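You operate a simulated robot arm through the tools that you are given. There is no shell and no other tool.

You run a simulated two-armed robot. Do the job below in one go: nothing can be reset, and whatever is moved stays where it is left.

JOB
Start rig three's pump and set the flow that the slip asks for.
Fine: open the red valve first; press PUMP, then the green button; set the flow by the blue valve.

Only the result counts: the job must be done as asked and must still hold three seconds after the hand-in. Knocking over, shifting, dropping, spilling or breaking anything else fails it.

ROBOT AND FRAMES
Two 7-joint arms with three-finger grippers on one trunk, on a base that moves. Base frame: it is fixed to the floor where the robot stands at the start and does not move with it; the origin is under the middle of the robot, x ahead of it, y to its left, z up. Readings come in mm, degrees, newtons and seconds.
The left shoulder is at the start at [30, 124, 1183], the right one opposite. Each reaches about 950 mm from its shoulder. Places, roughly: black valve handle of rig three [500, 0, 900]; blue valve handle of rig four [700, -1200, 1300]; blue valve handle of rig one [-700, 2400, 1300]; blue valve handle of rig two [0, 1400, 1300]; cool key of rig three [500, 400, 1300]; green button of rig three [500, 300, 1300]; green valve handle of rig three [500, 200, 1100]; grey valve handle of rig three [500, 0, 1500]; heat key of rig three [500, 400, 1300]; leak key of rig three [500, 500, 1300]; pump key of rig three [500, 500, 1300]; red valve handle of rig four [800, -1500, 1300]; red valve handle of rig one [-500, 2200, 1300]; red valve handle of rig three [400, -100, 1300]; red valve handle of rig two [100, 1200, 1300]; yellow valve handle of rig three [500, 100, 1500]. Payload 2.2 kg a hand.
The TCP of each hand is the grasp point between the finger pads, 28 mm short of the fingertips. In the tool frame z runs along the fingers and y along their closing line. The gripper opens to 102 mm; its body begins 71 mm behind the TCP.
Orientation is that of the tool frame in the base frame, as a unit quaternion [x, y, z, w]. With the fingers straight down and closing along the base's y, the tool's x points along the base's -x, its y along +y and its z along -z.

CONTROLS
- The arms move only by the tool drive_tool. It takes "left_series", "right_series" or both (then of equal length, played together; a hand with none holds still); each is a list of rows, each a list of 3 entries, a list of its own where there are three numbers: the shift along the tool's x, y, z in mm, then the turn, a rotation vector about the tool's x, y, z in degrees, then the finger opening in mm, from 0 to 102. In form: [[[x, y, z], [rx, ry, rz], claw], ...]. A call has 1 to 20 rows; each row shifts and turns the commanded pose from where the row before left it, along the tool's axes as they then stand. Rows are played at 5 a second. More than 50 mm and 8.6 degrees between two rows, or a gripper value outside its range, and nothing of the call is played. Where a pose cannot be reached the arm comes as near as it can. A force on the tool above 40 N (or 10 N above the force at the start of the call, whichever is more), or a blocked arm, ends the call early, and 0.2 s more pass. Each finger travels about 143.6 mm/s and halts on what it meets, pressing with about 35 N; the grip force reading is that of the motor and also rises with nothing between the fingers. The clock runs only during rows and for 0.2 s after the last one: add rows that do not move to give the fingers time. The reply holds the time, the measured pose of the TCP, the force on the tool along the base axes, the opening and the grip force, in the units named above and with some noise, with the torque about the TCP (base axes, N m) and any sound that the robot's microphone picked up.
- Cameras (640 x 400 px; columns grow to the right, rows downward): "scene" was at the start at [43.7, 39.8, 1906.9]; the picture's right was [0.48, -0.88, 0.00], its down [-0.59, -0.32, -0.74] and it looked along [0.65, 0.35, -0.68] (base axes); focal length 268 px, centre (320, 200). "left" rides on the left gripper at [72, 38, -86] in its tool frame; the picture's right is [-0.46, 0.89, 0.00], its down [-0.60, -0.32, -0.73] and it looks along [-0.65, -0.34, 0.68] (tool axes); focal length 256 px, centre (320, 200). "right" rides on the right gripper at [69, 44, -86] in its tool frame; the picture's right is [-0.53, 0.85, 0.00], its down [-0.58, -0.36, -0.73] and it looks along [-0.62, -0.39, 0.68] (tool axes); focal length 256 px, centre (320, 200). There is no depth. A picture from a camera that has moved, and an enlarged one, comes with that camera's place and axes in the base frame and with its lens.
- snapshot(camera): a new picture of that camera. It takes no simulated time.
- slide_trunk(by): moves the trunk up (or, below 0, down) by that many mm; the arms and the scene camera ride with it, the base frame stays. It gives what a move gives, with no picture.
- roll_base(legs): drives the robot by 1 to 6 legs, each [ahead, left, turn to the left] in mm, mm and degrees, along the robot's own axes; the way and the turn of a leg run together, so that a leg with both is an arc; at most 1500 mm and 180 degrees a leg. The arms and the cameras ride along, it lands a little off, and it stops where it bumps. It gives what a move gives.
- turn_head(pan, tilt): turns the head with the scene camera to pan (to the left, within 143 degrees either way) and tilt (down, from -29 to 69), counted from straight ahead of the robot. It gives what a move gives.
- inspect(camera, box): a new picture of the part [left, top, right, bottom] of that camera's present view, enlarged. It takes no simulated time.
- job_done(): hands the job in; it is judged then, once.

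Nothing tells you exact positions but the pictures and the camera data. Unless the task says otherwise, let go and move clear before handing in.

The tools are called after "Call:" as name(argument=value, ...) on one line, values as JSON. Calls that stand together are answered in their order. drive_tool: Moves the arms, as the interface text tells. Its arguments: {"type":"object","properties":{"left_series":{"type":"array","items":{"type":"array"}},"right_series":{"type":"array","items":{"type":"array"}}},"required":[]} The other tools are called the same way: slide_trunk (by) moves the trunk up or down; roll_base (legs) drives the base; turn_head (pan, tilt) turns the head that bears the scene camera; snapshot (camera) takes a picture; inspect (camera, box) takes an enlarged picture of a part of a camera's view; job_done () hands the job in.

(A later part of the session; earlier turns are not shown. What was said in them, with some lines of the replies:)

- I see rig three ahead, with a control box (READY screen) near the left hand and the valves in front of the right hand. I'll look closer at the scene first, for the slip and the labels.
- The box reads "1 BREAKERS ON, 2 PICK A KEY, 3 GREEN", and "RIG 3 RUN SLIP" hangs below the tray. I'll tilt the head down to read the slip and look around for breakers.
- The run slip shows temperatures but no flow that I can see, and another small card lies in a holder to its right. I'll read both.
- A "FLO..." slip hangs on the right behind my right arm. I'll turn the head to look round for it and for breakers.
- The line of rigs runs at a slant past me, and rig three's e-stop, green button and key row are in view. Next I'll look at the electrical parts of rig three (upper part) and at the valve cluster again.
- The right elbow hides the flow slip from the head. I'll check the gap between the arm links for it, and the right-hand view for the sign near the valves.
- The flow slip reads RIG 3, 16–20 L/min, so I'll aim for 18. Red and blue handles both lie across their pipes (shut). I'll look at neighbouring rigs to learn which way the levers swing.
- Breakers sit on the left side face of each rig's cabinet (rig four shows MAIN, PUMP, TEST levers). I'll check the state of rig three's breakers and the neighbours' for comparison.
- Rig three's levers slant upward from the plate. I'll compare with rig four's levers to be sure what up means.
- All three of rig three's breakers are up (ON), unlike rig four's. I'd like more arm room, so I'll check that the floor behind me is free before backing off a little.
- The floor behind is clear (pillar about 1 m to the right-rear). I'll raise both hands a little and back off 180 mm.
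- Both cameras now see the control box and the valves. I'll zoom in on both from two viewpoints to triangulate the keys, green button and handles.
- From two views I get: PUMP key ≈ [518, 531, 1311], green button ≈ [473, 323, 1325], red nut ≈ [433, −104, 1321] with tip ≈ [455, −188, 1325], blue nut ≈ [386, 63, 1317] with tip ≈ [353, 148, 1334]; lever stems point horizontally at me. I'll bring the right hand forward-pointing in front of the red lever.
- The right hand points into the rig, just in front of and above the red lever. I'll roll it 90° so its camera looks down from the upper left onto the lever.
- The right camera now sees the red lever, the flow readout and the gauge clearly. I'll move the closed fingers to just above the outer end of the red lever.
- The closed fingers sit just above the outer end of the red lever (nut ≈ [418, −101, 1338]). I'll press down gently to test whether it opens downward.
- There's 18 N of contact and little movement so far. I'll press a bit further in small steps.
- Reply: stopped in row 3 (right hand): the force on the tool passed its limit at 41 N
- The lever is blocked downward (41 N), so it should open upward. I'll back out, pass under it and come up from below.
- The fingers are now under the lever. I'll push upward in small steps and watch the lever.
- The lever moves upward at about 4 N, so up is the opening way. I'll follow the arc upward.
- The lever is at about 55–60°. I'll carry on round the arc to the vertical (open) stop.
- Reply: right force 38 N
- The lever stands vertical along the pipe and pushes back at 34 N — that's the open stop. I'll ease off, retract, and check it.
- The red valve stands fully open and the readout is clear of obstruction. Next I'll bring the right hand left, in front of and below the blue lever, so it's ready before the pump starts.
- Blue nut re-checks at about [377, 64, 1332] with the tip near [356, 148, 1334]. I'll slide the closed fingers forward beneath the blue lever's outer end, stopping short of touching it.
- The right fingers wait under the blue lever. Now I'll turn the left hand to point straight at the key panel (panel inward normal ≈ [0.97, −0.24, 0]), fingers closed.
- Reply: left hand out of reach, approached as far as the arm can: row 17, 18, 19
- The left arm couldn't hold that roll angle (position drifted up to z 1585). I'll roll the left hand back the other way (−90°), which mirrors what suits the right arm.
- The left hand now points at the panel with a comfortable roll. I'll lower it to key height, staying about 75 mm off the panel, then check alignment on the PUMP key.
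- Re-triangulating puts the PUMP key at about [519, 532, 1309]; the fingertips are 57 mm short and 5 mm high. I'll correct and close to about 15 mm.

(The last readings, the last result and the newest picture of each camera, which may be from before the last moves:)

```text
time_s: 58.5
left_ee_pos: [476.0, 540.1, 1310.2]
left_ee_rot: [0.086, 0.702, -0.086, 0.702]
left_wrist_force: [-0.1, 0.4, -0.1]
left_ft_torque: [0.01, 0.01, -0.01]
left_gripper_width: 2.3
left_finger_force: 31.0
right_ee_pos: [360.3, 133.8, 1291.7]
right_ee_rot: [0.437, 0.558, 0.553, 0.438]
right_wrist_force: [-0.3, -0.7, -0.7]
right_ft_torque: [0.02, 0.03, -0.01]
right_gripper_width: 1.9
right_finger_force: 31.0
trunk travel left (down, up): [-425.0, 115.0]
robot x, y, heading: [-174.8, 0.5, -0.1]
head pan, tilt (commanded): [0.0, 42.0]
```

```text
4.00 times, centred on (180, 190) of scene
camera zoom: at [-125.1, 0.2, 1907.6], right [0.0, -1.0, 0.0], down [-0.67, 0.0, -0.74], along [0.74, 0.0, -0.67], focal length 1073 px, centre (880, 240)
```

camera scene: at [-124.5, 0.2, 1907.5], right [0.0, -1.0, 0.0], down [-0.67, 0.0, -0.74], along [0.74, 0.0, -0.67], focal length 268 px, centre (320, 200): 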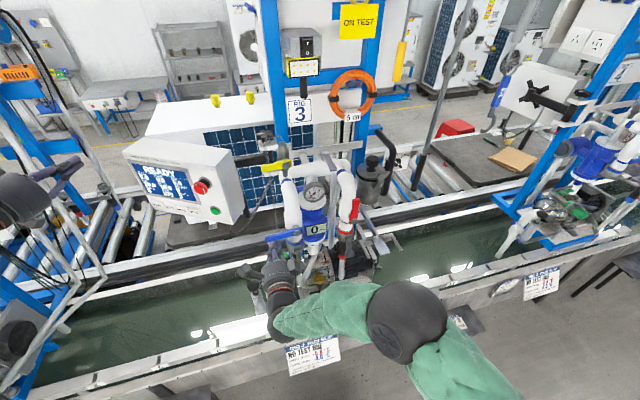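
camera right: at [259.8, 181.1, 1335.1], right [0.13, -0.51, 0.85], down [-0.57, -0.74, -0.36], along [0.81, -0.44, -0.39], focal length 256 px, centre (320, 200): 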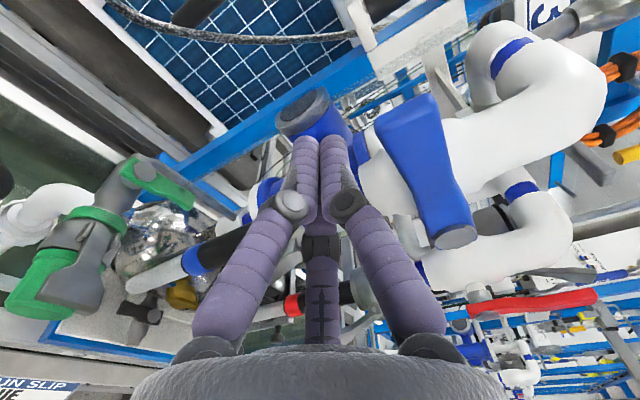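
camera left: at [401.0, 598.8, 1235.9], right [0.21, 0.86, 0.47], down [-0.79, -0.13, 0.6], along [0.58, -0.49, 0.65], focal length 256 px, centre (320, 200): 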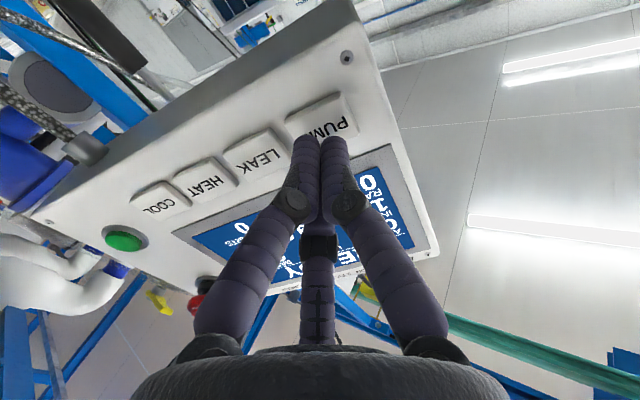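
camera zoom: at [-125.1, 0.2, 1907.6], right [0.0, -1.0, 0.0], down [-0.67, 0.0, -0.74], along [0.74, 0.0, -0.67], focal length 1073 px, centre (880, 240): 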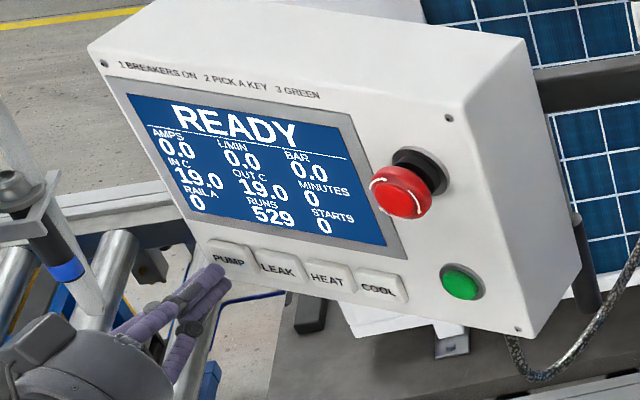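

The two views agree on the line to the PUMP key and put it about 25–28 mm ahead of the fingertips. I'll advance in small steps until contact.

Call:
drive_tool(left_series=[[[0, 0, 6], [0, 0, 0], 0], [[0, 0, 6], [0, 0, 0], 0], [[0, 0, 4], [0, 0, 0], 0], [[0, 0, 3], [0, 0, 0], 0], [[0, 0, 0], [0, 0, 0], 0]])

Call:
inspect(camera="scene", box=[100, 140, 260, 240])

Call:
snapshot(camera="left")

```text
time_s: 59.7
left_ee_pos: [494.4, 535.5, 1309.5]
left_ee_rot: [0.085, 0.702, -0.085, 0.702]
left_wrist_force: [-1.6, 0.0, -0.7]
left_ft_torque: [0.02, 0.03, -0.03]
left_gripper_width: 2.4
left_finger_force: 31.5
right_ee_pos: [360.5, 134.4, 1290.9]
right_ee_rot: [0.437, 0.558, 0.554, 0.436]
right_wrist_force: [-0.4, 0.5, 0.0]
right_ft_torque: [0.02, 0.0, 0.0]
right_gripper_width: 2.1
right_finger_force: 30.8
trunk travel left (down, up): [-425.0, 115.0]
robot x, y, heading: [-177.9, 1.8, 0.1]
head pan, tilt (commanded): [0.0, 42.0]
```

```text
4.00 times, centred on (180, 190) of scene
camera zoom: at [-124.7, 0.4, 1907.5], right [0.0, -1.0, 0.0], down [-0.67, 0.0, -0.74], along [0.74, 0.0, -0.67], focal length 1073 px, centre (880, 240)
```

zoom: 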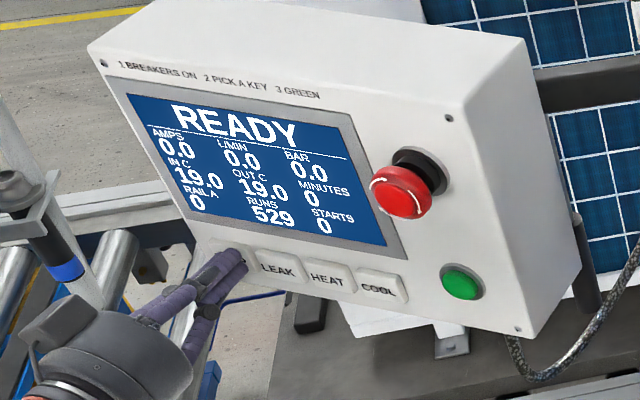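

```text
taken
camera left: at [419.6, 593.8, 1235.6], right [0.21, 0.86, 0.47], down [-0.79, -0.13, 0.6], along [0.58, -0.49, 0.65], focal length 256 px, centre (320, 200)
```

left: 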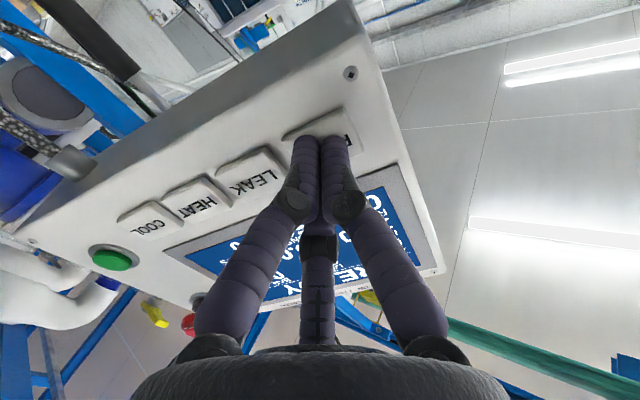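

The fingertips have just touched the PUMP key and cover only that key. I'll press in with small steps.

Call:
drive_tool(left_series=[[[0, 0, 2], [0, 0, 0], 0], [[0, 0, 2], [0, 0, 0], 0], [[0, 0, 2], [0, 0, 0], 0], [[0, 0, 0], [0, 0, 0], 0]])

Call:
inspect(camera="scene", box=[100, 140, 260, 240])

```text
time_s: 60.7
left_ee_pos: [500.4, 536.2, 1307.9]
left_ee_rot: [0.086, 0.702, -0.085, 0.702]
left_wrist_force: [-2.5, 3.1, -0.6]
left_ft_torque: [0.02, -0.01, 0.01]
left_gripper_width: 2.1
left_finger_force: 31.4
right_ee_pos: [359.8, 133.6, 1290.3]
right_ee_rot: [0.436, 0.559, 0.553, 0.438]
right_wrist_force: [-1.2, 0.1, 0.5]
right_ft_torque: [0.0, -0.01, 0.0]
right_gripper_width: 2.0
right_finger_force: 30.9
trunk travel left (down, up): [-425.0, 115.0]
robot x, y, heading: [-183.5, 2.9, -0.1]
head pan, tilt (commanded): [0.0, 42.0]
heard: click
```

```text
4.00 times, centred on (180, 190) of scene
camera zoom: at [-125.2, 0.9, 1907.6], right [0.0, -1.0, 0.0], down [-0.67, 0.0, -0.74], along [0.74, 0.0, -0.67], focal length 1073 px, centre (880, 240)
```

zoom: 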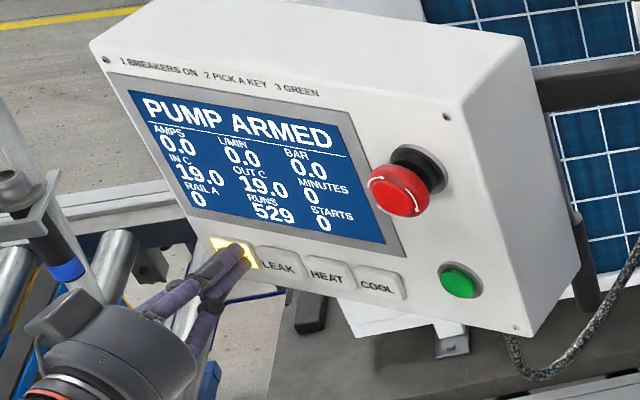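

The screen reads "PUMP ARMED". I'll pull back and move the left hand across to the green button (≈ [475, 323, 1325]).

Call:
drive_tool(left_series=[[[0, 0, -25], [0, 0, 0], 0], [[0, 0, -25], [0, 0, 0], 0], [[-3.4, -42.2, 0], [0, 0, 0], 0], [[-3.4, -42.2, 0], [0, 0, 0], 0], [[-3.4, -42.2, 0], [0, 0, 0], 0], [[-3.4, -42.2, 0], [0, 0, 0], 0], [[-3.4, -42.2, 0], [0, 0, 0], 0], [[0, 0, 0], [0, 0, 0], 0]])

Call:
snapshot(camera="left")

Call:
inspect(camera="scene", box=[140, 140, 300, 240])

Call:
snapshot(camera="scene")

```text
time_s: 62.5
left_ee_pos: [398.8, 343.6, 1323.9]
left_ee_rot: [0.086, 0.702, -0.086, 0.702]
left_wrist_force: [0.1, 0.8, 0.4]
left_ft_torque: [0.02, 0.0, -0.04]
left_gripper_width: 2.1
left_finger_force: 31.8
right_ee_pos: [361.1, 133.8, 1290.2]
right_ee_rot: [0.436, 0.559, 0.554, 0.437]
right_wrist_force: [-0.5, -0.6, 0.5]
right_ft_torque: [0.01, -0.02, 0.03]
right_gripper_width: 1.9
right_finger_force: 31.4
trunk travel left (down, up): [-425.0, 115.0]
robot x, y, heading: [-179.7, 1.9, 0.3]
head pan, tilt (commanded): [0.0, 42.0]
```

```text
taken
camera left: at [324.3, 401.5, 1249.7], right [0.21, 0.86, 0.46], down [-0.79, -0.13, 0.6], along [0.58, -0.49, 0.65], focal length 256 px, centre (320, 200)
```

left: 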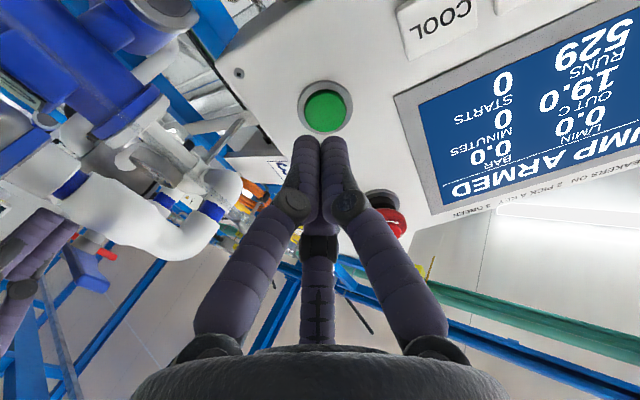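

```text
4.00 times, centred on (220, 190) of scene
camera zoom: at [-123.5, 1.3, 1907.5], right [0.0, -1.0, 0.0], down [-0.67, 0.0, -0.74], along [0.74, 0.0, -0.67], focal length 1073 px, centre (720, 240)
```

zoom: 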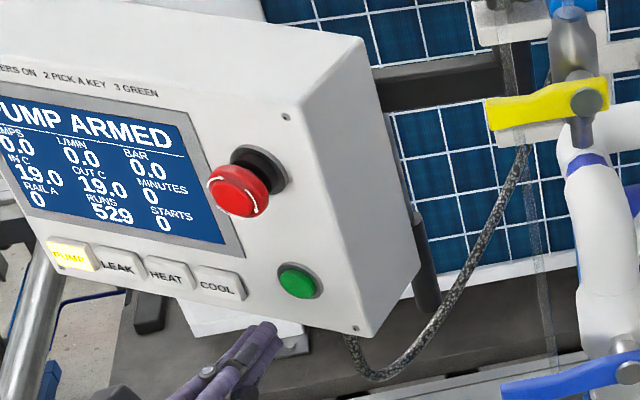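

```text
taken
camera scene: at [-123.5, 1.3, 1907.5], right [0.0, -1.0, 0.0], down [-0.67, 0.0, -0.74], along [0.74, 0.0, -0.67], focal length 268 px, centre (320, 200)
```

scene: 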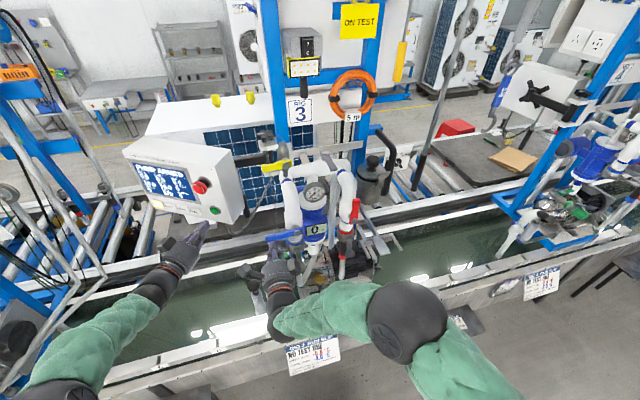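

Aligned on the green button (≈ [473, 327, 1326], 48 mm ahead of the fingertips). I'll approach and then press.

Call:
drive_tool(left_series=[[[-2, 1.5, 12], [0, 0, 0], 0], [[0, 0, 12], [0, 0, 0], 0], [[0, 0, 10], [0, 0, 0], 0], [[0, 0, 6], [0, 0, 0], 0], [[0, 0, 0], [0, 0, 0], 0]])

Call:
snapshot(camera="left")

Call:
inspect(camera="scene", box=[140, 140, 300, 240])

```text
time_s: 63.7
left_ee_pos: [440.2, 334.5, 1327.5]
left_ee_rot: [0.086, 0.701, -0.085, 0.702]
left_wrist_force: [-0.5, 0.4, 0.5]
left_ft_torque: [0.02, -0.01, 0.02]
left_gripper_width: 2.1
left_finger_force: 31.1
right_ee_pos: [359.7, 132.3, 1290.4]
right_ee_rot: [0.436, 0.559, 0.554, 0.437]
right_wrist_force: [-0.1, 0.2, -0.2]
right_ft_torque: [-0.01, 0.03, 0.0]
right_gripper_width: 2.2
right_finger_force: 31.7
trunk travel left (down, up): [-425.0, 115.0]
robot x, y, heading: [-178.6, 1.9, -0.2]
head pan, tilt (commanded): [0.0, 42.0]
```

```text
taken
camera left: at [364.9, 392.7, 1254.7], right [0.21, 0.86, 0.47], down [-0.79, -0.13, 0.6], along [0.58, -0.49, 0.65], focal length 256 px, centre (320, 200)
```

left: 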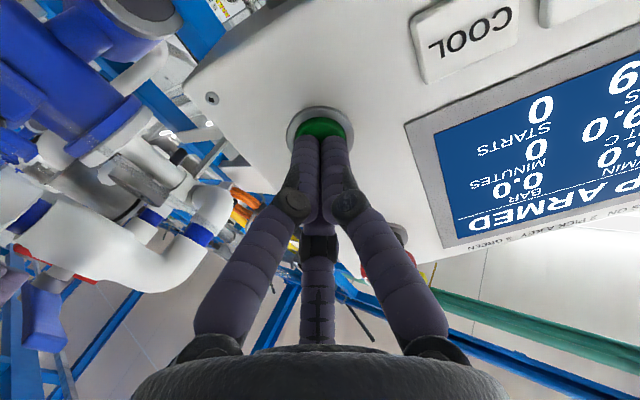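

```text
4.00 times, centred on (220, 190) of scene
camera zoom: at [-124.8, 0.0, 1907.6], right [0.0, -1.0, 0.0], down [-0.67, 0.0, -0.74], along [0.74, 0.0, -0.67], focal length 1073 px, centre (720, 240)
```

zoom: 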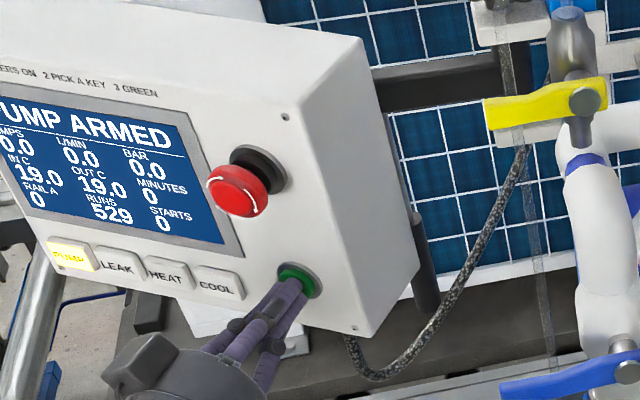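

The fingertips are right in front of the green button. I'll press it in small steps.

Call:
drive_tool(left_series=[[[0, 0, 4], [0, 0, 0], 0], [[0, 0, 3], [0, 0, 0], 0], [[0, 0, 3], [0, 0, 0], 0], [[0, 0, 2], [0, 0, 0], 0], [[0, 0, 2], [0, 0, 0], 0]])

Call:
inspect(camera="scene", box=[120, 140, 340, 270])

```text
time_s: 64.9
left_ee_pos: [453.3, 331.6, 1326.9]
left_ee_rot: [0.084, 0.702, -0.084, 0.702]
left_wrist_force: [-7.6, 2.6, -3.6]
left_ft_torque: [0.04, 0.09, 0.01]
left_gripper_width: 6.1
left_finger_force: 31.3
right_ee_pos: [359.9, 134.4, 1291.7]
right_ee_rot: [0.437, 0.558, 0.554, 0.437]
right_wrist_force: [-0.1, 0.0, 0.6]
right_ft_torque: [0.01, 0.03, -0.03]
right_gripper_width: 2.1
right_finger_force: 31.9
trunk travel left (down, up): [-425.0, 115.0]
robot x, y, heading: [-180.6, 2.2, 0.1]
head pan, tilt (commanded): [0.0, 42.0]
heard: click
```

```text
2.91 times, centred on (230, 205) of scene
camera zoom: at [-125.9, 1.0, 1907.5], right [0.0, -1.0, 0.0], down [-0.67, 0.0, -0.74], along [0.74, 0.0, -0.67], focal length 780 px, centre (582, 186)
```

zoom: 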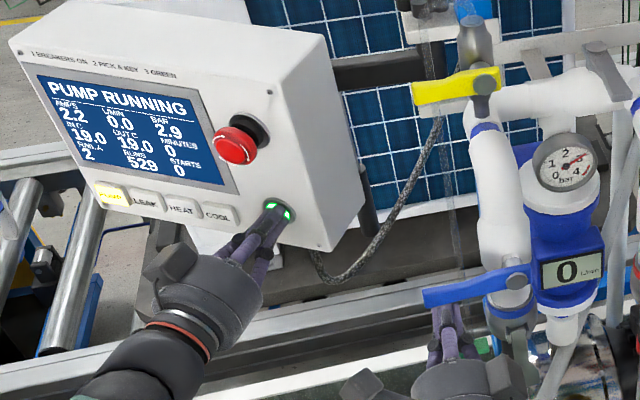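

The screen shows PUMP RUNNING at 2.9 bar, zero flow. The left hand backs away while the right hand starts lifting the blue lever.

Call:
drive_tool(left_series=[[[0, 0, -15], [0, 0, 0], 0], [[0, 0, -25], [0, 0, 0], 0], [[0, 0, -25], [0, 0, 0], 0], [[0, 0, 0], [0, 0, 0], 0], [[0, 0, 0], [0, 0, 0], 0]], right_series=[[[0, 8, 0], [0, 0, 0], 0], [[0, 8, 0], [0, 0, 0], 0], [[0, 6, 0], [0, 0, 0], 0], [[0, 5, 0], [0, 0, 0], 0], [[0, 0, 0], [0, 0, 0], 0]])

Call:
inspect(camera="scene", box=[120, 140, 340, 270])

```text
time_s: 66.1
left_ee_pos: [389.3, 344.4, 1325.7]
left_ee_rot: [0.086, 0.702, -0.085, 0.702]
left_wrist_force: [-0.1, 0.4, -0.1]
left_ft_torque: [0.01, 0.0, 0.0]
left_gripper_width: 2.2
left_finger_force: 31.6
right_ee_pos: [358.8, 133.2, 1316.5]
right_ee_rot: [0.437, 0.559, 0.553, 0.437]
right_wrist_force: [-2.8, -0.3, -4.3]
right_ft_torque: [0.02, -0.04, 0.05]
right_gripper_width: 2.2
right_finger_force: 31.9
trunk travel left (down, up): [-425.0, 115.0]
robot x, y, heading: [-177.7, -1.6, -0.4]
head pan, tilt (commanded): [0.0, 42.0]
```

```text
2.91 times, centred on (230, 205) of scene
camera zoom: at [-124.8, 0.2, 1907.5], right [0.0, -1.0, 0.0], down [-0.67, 0.0, -0.74], along [0.74, 0.0, -0.67], focal length 780 px, centre (582, 186)
```

zoom: 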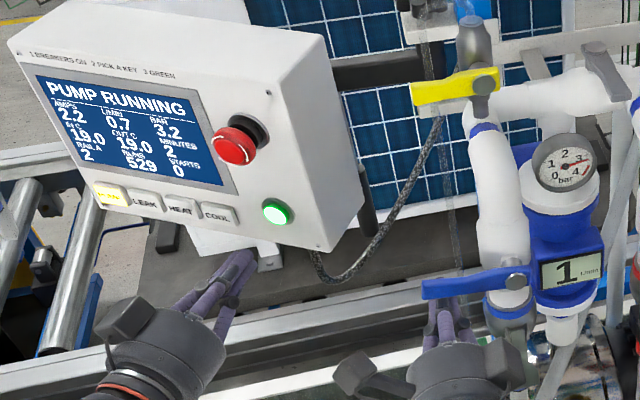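

The lever turns and flow has begun (0.7 L/min). I'll raise it further in small steps, reading the flow each time.

Call:
drive_tool(right_series=[[[0, 6, 0], [0, 0, 0], 0], [[0, 6, 0], [0, 0, 0], 0], [[0, 5, 0], [0, 0, 0], 0], [[0, 0, 0], [0, 0, 0], 0], [[0, 0, 0], [0, 0, 0], 0]])

Call:
inspect(camera="scene", box=[120, 140, 340, 270])

```text
time_s: 67.3
left_ee_pos: [391.8, 345.5, 1326.1]
left_ee_rot: [0.085, 0.702, -0.084, 0.702]
left_wrist_force: [-1.0, 0.8, 0.2]
left_ft_torque: [0.03, 0.0, -0.01]
left_gripper_width: 1.9
left_finger_force: 31.6
right_ee_pos: [360.3, 134.1, 1335.7]
right_ee_rot: [0.436, 0.558, 0.555, 0.437]
right_wrist_force: [-1.1, -0.8, -2.6]
right_ft_torque: [0.0, -0.02, 0.01]
right_gripper_width: 2.0
right_finger_force: 31.3
trunk travel left (down, up): [-425.0, 115.0]
robot x, y, heading: [-174.2, -1.8, 0.1]
head pan, tilt (commanded): [0.0, 42.0]
```

```text
2.91 times, centred on (230, 205) of scene
camera zoom: at [-124.4, 0.2, 1907.6], right [0.0, -1.0, 0.0], down [-0.67, 0.0, -0.74], along [0.74, 0.0, -0.67], focal length 780 px, centre (582, 186)
```

zoom: 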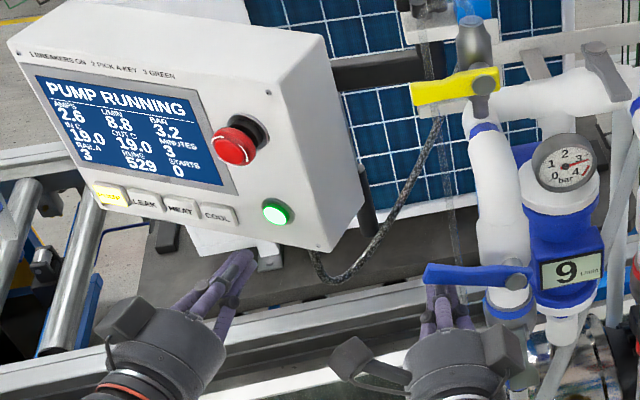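

Flow is 8.8 L/min. I'll lift about 8 mm more and let it settle.

Call:
drive_tool(right_series=[[[0, 4, 0], [0, 0, 0], 0], [[0, 4, 0], [0, 0, 0], 0], [[0, 0, 0], [0, 0, 0], 0], [[0, 0, 0], [0, 0, 0], 0], [[0, 0, 0], [0, 0, 0], 0], [[0, 0, 0], [0, 0, 0], 0]])

Call:
inspect(camera="scene", box=[120, 140, 340, 270])

```text
time_s: 68.7
left_ee_pos: [391.2, 347.0, 1325.6]
left_ee_rot: [0.085, 0.702, -0.085, 0.702]
left_wrist_force: [0.4, -0.4, 0.7]
left_ft_torque: [-0.05, -0.02, 0.0]
left_gripper_width: 2.1
left_finger_force: 31.0
right_ee_pos: [360.2, 133.7, 1341.6]
right_ee_rot: [0.436, 0.559, 0.553, 0.437]
right_wrist_force: [0.0, 0.5, -4.4]
right_ft_torque: [0.02, -0.06, 0.01]
right_gripper_width: 1.8
right_finger_force: 31.4
trunk travel left (down, up): [-425.0, 115.0]
robot x, y, heading: [-179.9, -1.0, 0.2]
head pan, tilt (commanded): [0.0, 42.0]
```

```text
2.91 times, centred on (230, 205) of scene
camera zoom: at [-124.3, 0.3, 1907.5], right [0.0, -1.0, 0.0], down [-0.67, 0.0, -0.74], along [0.74, 0.0, -0.67], focal length 780 px, centre (582, 186)
```

zoom: 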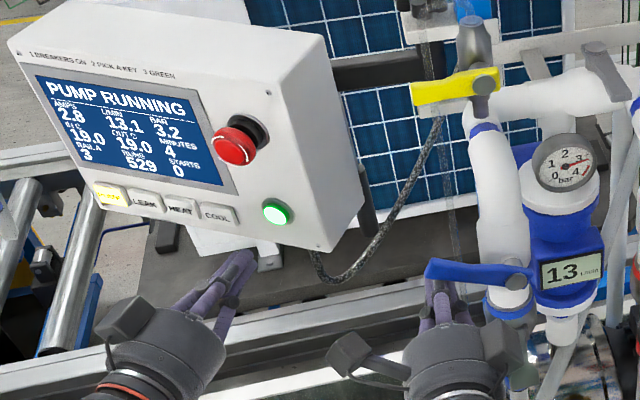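

Flow is 13.1 L/min. About 7 mm more should land near 17–18.

Call:
drive_tool(right_series=[[[0, 4, 0], [0, 0, 0], 0], [[0, 3, 0], [0, 0, 0], 0], [[0, 0, 0], [0, 0, 0], 0], [[0, 0, 0], [0, 0, 0], 0], [[0, 0, 0], [0, 0, 0], 0], [[0, 0, 0], [0, 0, 0], 0], [[0, 0, 0], [0, 0, 0], 0]])

Call:
inspect(camera="scene", box=[120, 140, 340, 270])

```text
time_s: 70.3
left_ee_pos: [392.0, 344.7, 1324.3]
left_ee_rot: [0.086, 0.702, -0.086, 0.702]
left_wrist_force: [0.1, -0.8, 0.0]
left_ft_torque: [0.01, -0.04, -0.01]
left_gripper_width: 2.0
left_finger_force: 31.4
right_ee_pos: [359.4, 133.9, 1347.9]
right_ee_rot: [0.437, 0.559, 0.553, 0.438]
right_wrist_force: [-1.4, 1.2, -2.2]
right_ft_torque: [-0.01, -0.02, -0.01]
right_gripper_width: 1.9
right_finger_force: 31.3
trunk travel left (down, up): [-425.0, 115.0]
robot x, y, heading: [-179.0, 1.5, 0.2]
head pan, tilt (commanded): [0.0, 42.0]
```

```text
2.91 times, centred on (230, 205) of scene
camera zoom: at [-124.4, 0.4, 1907.5], right [0.0, -1.0, 0.0], down [-0.67, 0.0, -0.74], along [0.74, 0.0, -0.67], focal length 780 px, centre (582, 186)
```

zoom: 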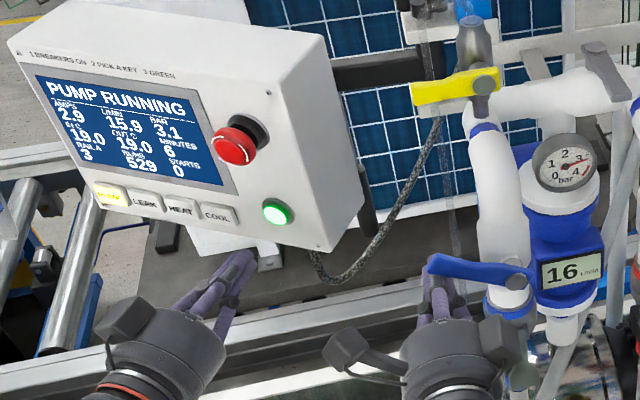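

Flow is now 15.9 L/min. A further 4 mm should bring it to about 18.

Call:
drive_tool(right_series=[[[0, 2, 0], [0, 0, 0], 0], [[0, 2.5, 0], [0, 0, 0], 0], [[0, 0, 0], [0, 0, 0], 0], [[0, 0, 0], [0, 0, 0], 0], [[0, 0, 0], [0, 0, 0], 0], [[0, 0, 0], [0, 0, 0], 0], [[0, 0, 0], [0, 0, 0], 0], [[0, 0, 0], [0, 0, 0], 0]])

Call:
inspect(camera="scene", box=[120, 140, 340, 270])

```text
time_s: 72.1
left_ee_pos: [391.2, 346.1, 1325.9]
left_ee_rot: [0.085, 0.702, -0.085, 0.702]
left_wrist_force: [-0.4, 0.4, 0.6]
left_ft_torque: [0.0, 0.01, 0.0]
left_gripper_width: 1.9
left_finger_force: 31.2
right_ee_pos: [359.3, 134.5, 1354.3]
right_ee_rot: [0.436, 0.559, 0.554, 0.437]
right_wrist_force: [0.0, 1.0, -1.9]
right_ft_torque: [0.05, -0.03, 0.01]
right_gripper_width: 2.2
right_finger_force: 31.9
trunk travel left (down, up): [-425.0, 115.0]
robot x, y, heading: [-176.7, 4.6, 0.1]
head pan, tilt (commanded): [0.0, 42.0]
```

```text
2.91 times, centred on (230, 205) of scene
camera zoom: at [-124.4, 0.5, 1907.5], right [0.0, -1.0, 0.0], down [-0.67, 0.0, -0.74], along [0.74, 0.0, -0.67], focal length 780 px, centre (582, 186)
```

zoom: 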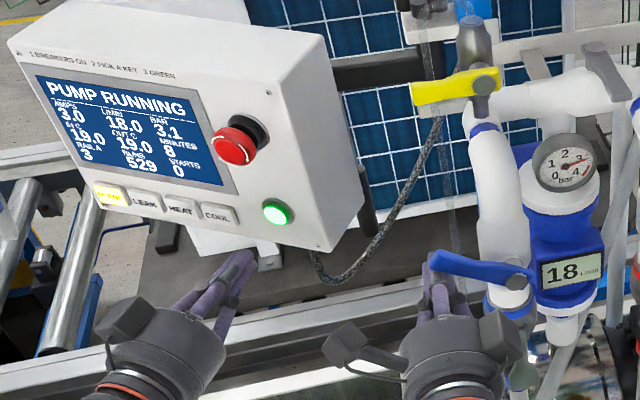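

Flow reads 18.0 L/min, mid-range. I'll drop the right hand off the lever, then withdraw both hands and check that it holds.

Call:
drive_tool(right_series=[[[0, -5, 0], [0, 0, 0], 0], [[0, -12, 0], [0, 0, 0], 0], [[0, -12, 0], [0, 0, 0], 0], [[0, 0, -25], [0, 0, 0], 0], [[0, 0, -40], [0, 0, 0], 0], [[0, 0, -40], [0, 0, 0], 0], [[0, 0, 0], [0, 0, 0], 0]], left_series=[[[0, 0, 0], [0, 0, 0], 0], [[0, 0, 0], [0, 0, 0], 0], [[0, 0, 0], [0, 0, 0], 0], [[0, 15, -15], [0, 0, 0], 0], [[0, 20, -20], [0, 0, 0], 0], [[0, 20, -20], [0, 0, 0], 0], [[0, 0, 0], [0, 0, 0], 0]])

Call:
inspect(camera="scene", box=[120, 140, 340, 270])

Call:
snapshot(camera="scene")

```text
time_s: 73.7
left_ee_pos: [350.7, 412.8, 1326.8]
left_ee_rot: [0.085, 0.702, -0.085, 0.702]
left_wrist_force: [0.3, 1.0, -0.5]
left_ft_torque: [0.01, -0.01, 0.03]
left_gripper_width: 1.9
left_finger_force: 31.1
right_ee_pos: [256.9, 107.8, 1323.7]
right_ee_rot: [0.437, 0.558, 0.554, 0.437]
right_wrist_force: [0.1, -0.3, -1.1]
right_ft_torque: [-0.03, -0.03, 0.03]
right_gripper_width: 2.5
right_finger_force: 31.2
trunk travel left (down, up): [-425.0, 115.0]
robot x, y, heading: [-176.2, 2.5, -0.1]
head pan, tilt (commanded): [0.0, 42.0]
```

```text
2.91 times, centred on (230, 205) of scene
camera zoom: at [-123.3, 0.0, 1907.5], right [0.0, -1.0, 0.0], down [-0.67, 0.0, -0.74], along [0.74, 0.0, -0.67], focal length 780 px, centre (582, 186)
```

zoom: 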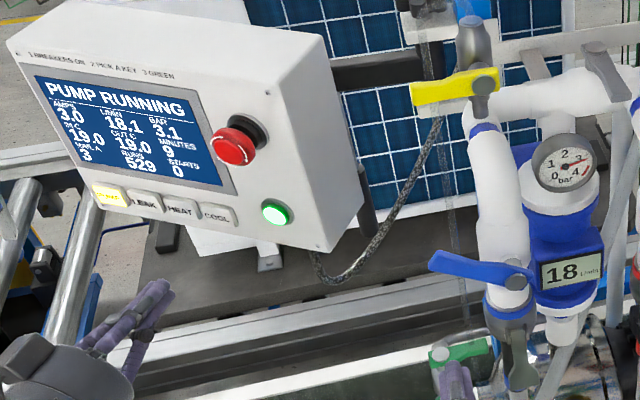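

```text
taken
camera scene: at [-123.3, 0.0, 1907.5], right [0.0, -1.0, 0.0], down [-0.67, 0.0, -0.74], along [0.74, 0.0, -0.67], focal length 268 px, centre (320, 200)
```

scene: 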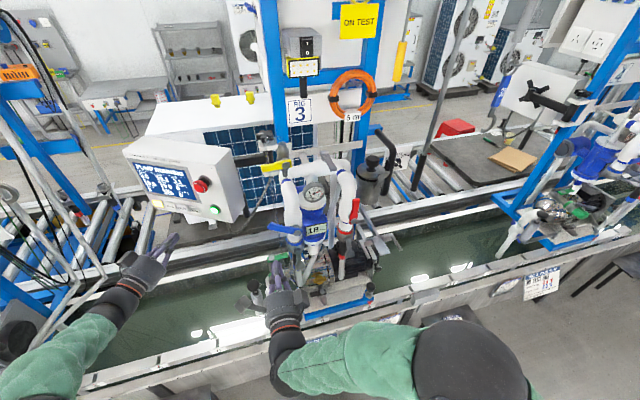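

Flow holds at 18.1 L/min with both hands off. I'll wait a few seconds and recheck, and take another look at the flow slip.

Call:
drive_tool(right_series=[[[0, 0, -20], [0, 0, 0], 0], [[-30, 0, 0], [0, 0, 0], 0], [[-30, 0, 0], [0, 0, 0], 0], [[-30, 0, 0], [0, 0, 0], 0], [[-30, 0, 0], [0, 0, 0], 0], [[0, 0, 0], [0, 0, 0], 0], [[0, 0, 0], [0, 0, 0], 0], [[0, 0, 0], [0, 0, 0], 0], [[0, 0, 0], [0, 0, 0], 0], [[0, 0, 0], [0, 0, 0], 0], [[0, 0, 0], [0, 0, 0], 0], [[0, 0, 0], [0, 0, 0], 0], [[0, 0, 0], [0, 0, 0], 0], [[0, 0, 0], [0, 0, 0], 0], [[0, 0, 0], [0, 0, 0], 0], [[0, 0, 0], [0, 0, 0], 0]])

Call:
snapshot(camera="scene")

Call:
inspect(camera="scene", box=[120, 140, 340, 270])

Call:
inspect(camera="scene", box=[430, 300, 510, 350])

Call:
inspect(camera="scene", box=[260, 180, 400, 280])

```text
time_s: 77.1
left_ee_pos: [350.8, 413.4, 1326.4]
left_ee_rot: [0.085, 0.702, -0.085, 0.702]
left_wrist_force: [0.8, -0.5, -0.7]
left_ft_torque: [0.0, -0.02, -0.04]
left_gripper_width: 2.2
left_finger_force: 31.5
right_ee_pos: [264.7, -12.7, 1325.1]
right_ee_rot: [0.436, 0.559, 0.553, 0.437]
right_wrist_force: [-0.6, -0.3, -0.7]
right_ft_torque: [0.02, -0.02, -0.02]
right_gripper_width: 2.2
right_finger_force: 31.8
trunk travel left (down, up): [-425.0, 115.0]
robot x, y, heading: [-177.8, 0.5, -0.0]
head pan, tilt (commanded): [0.0, 42.0]
```

```text
taken
camera scene: at [-124.5, 0.1, 1907.5], right [0.0, -1.0, 0.0], down [-0.67, 0.0, -0.74], along [0.74, 0.0, -0.67], focal length 268 px, centre (320, 200)
```

scene: 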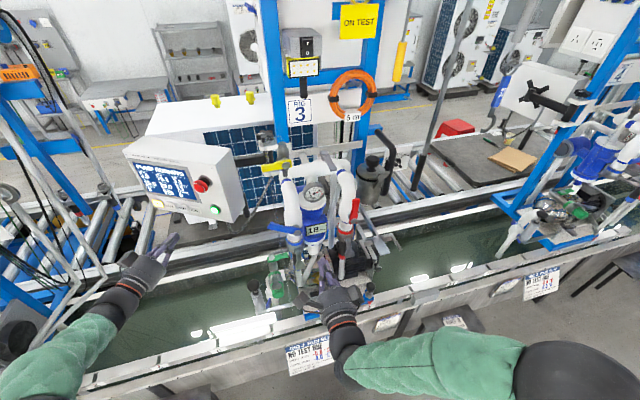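

```text
2.91 times, centred on (230, 205) of scene
camera zoom: at [-124.5, 0.1, 1907.5], right [0.0, -1.0, 0.0], down [-0.67, 0.0, -0.74], along [0.74, 0.0, -0.67], focal length 780 px, centre (582, 186)
```

zoom: 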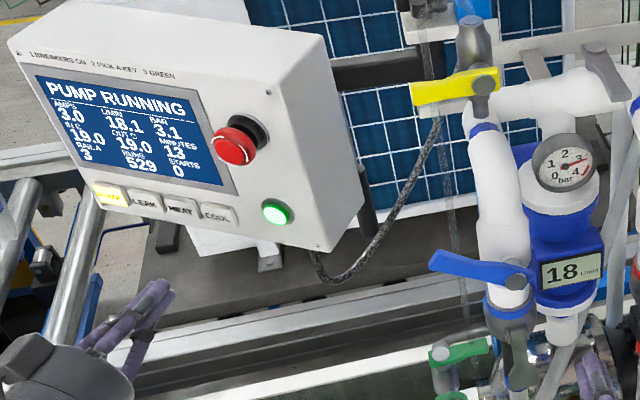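

```text
8.00 times, centred on (470, 325) of scene
camera zoom: at [-124.5, 0.1, 1907.5], right [0.0, -1.0, 0.0], down [-0.67, 0.0, -0.74], along [0.74, 0.0, -0.67], focal length 2145 px, centre (-880, -800)
```

zoom: 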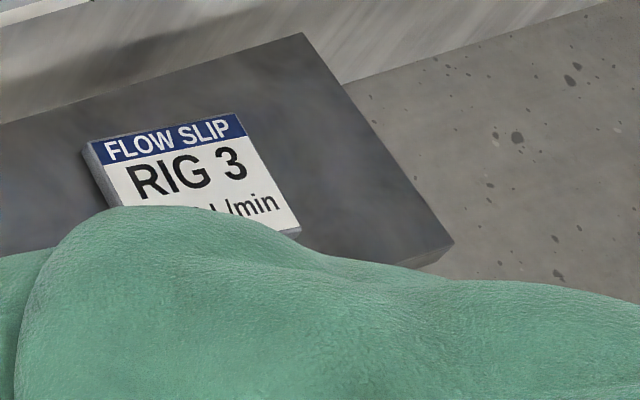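

```text
4.00 times, centred on (330, 230) of scene
camera zoom: at [-124.5, 0.1, 1907.5], right [0.0, -1.0, 0.0], down [-0.67, 0.0, -0.74], along [0.74, 0.0, -0.67], focal length 1073 px, centre (280, 80)
```

zoom: 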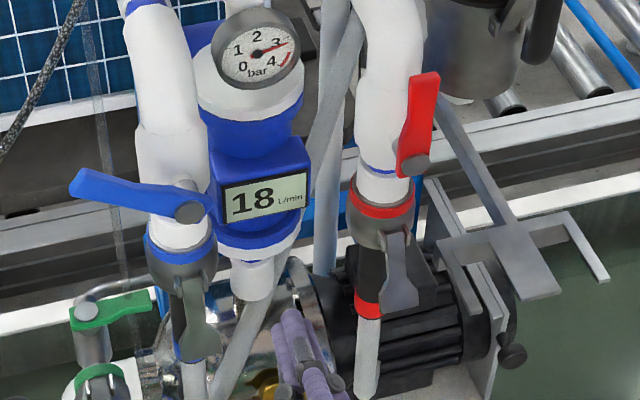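

Flow is steady at 18.1 L/min, red lever vertical, screen "PUMP RUNNING". I'll shift the right arm aside once more to double-check the slip's figures.

Call:
drive_tool(right_series=[[[-30, 15, -10], [0, 0, 0], 0], [[-30, 15, -10], [0, 0, 0], 0], [[-35, 15, 0], [0, 0, 0], 0], [[-35, 15, 0], [0, 0, 0], 0], [[-35, 15, 0], [0, 0, 0], 0], [[0, 0, 0], [0, 0, 0], 0]])

Call:
inspect(camera="scene", box=[430, 300, 510, 350])

Call:
inspect(camera="scene", box=[120, 140, 340, 270])

```text
time_s: 78.5
left_ee_pos: [351.0, 414.3, 1327.5]
left_ee_rot: [0.085, 0.702, -0.086, 0.702]
left_wrist_force: [0.8, -0.1, -0.6]
left_ft_torque: [-0.03, 0.03, 0.01]
left_gripper_width: 1.8
left_finger_force: 31.8
right_ee_pos: [285.0, -175.0, 1404.0]
right_ee_rot: [0.436, 0.558, 0.554, 0.437]
right_wrist_force: [0.4, 0.1, -0.5]
right_ft_torque: [0.0, 0.0, 0.02]
right_gripper_width: 2.2
right_finger_force: 31.6
trunk travel left (down, up): [-425.0, 115.0]
robot x, y, heading: [-180.1, 3.2, -0.1]
head pan, tilt (commanded): [0.0, 42.0]
```

```text
8.00 times, centred on (470, 325) of scene
camera zoom: at [-124.8, 0.4, 1907.5], right [0.0, -1.0, 0.0], down [-0.67, 0.0, -0.74], along [0.74, 0.0, -0.67], focal length 2145 px, centre (-880, -800)
```

zoom: 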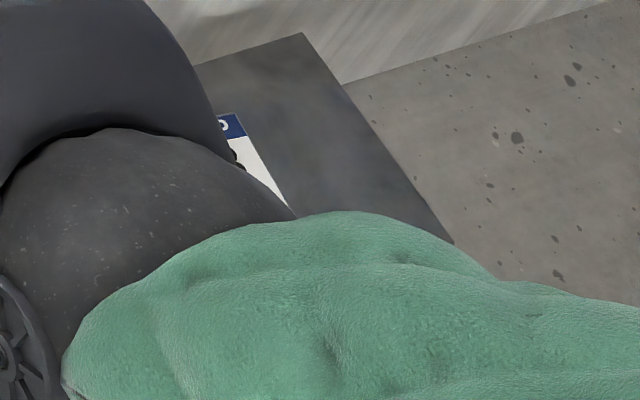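

```text
2.91 times, centred on (230, 205) of scene
camera zoom: at [-124.8, 0.4, 1907.5], right [0.0, -1.0, 0.0], down [-0.67, 0.0, -0.74], along [0.74, 0.0, -0.67], focal length 780 px, centre (582, 186)
```

zoom: 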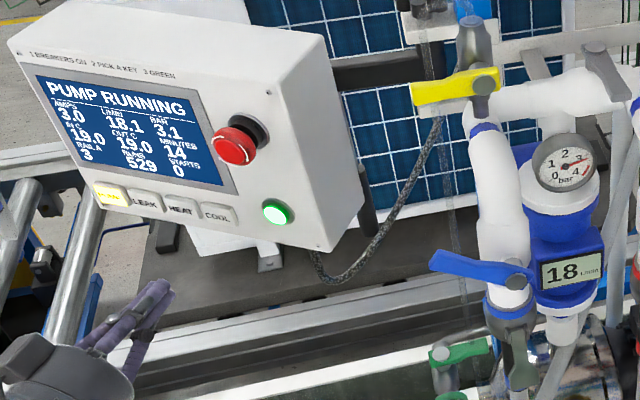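

The slip was read clearly earlier from the right-hand camera (RIG 3, 16–20 L/min). The pump has held 18.1 L/min for several seconds with both hands clear, so I'm handing in.

Call:
job_done()

```text
The job is handed in.
```

Rig three's pump is running and the flow is steady at 18.1 L/min; the flow slip for rig 3 asks for 16–20 L/min. I have handed the job in.

- **Red valve:** it was shut, so I opened it first, lifting the lever up to its stop, where it stands upright along the pipe. I first tried the lever downward by mistake. It didn't turn that way, and I stopped at 41 N.
- **Start:** I pressed PUMP (the screen showed "PUMP ARMED"), then green (it now shows "PUMP RUNNING" at 3.1 bar). Rig three's breakers were already on.
- **Flow:** I opened the blue valve in small steps until the readout reached 18.0 L/min. After I let go it settled at 18.1 and held there for the several seconds I watched before handing in.
- **Slip:** I read the 16–20 figure at the start from the right-hand camera. When I tried to check it again at the end, my right arm covered the numbers.

I left the other valves and buttons alone, and saw nothing knocked or moved. Both hands are clear of the rig.
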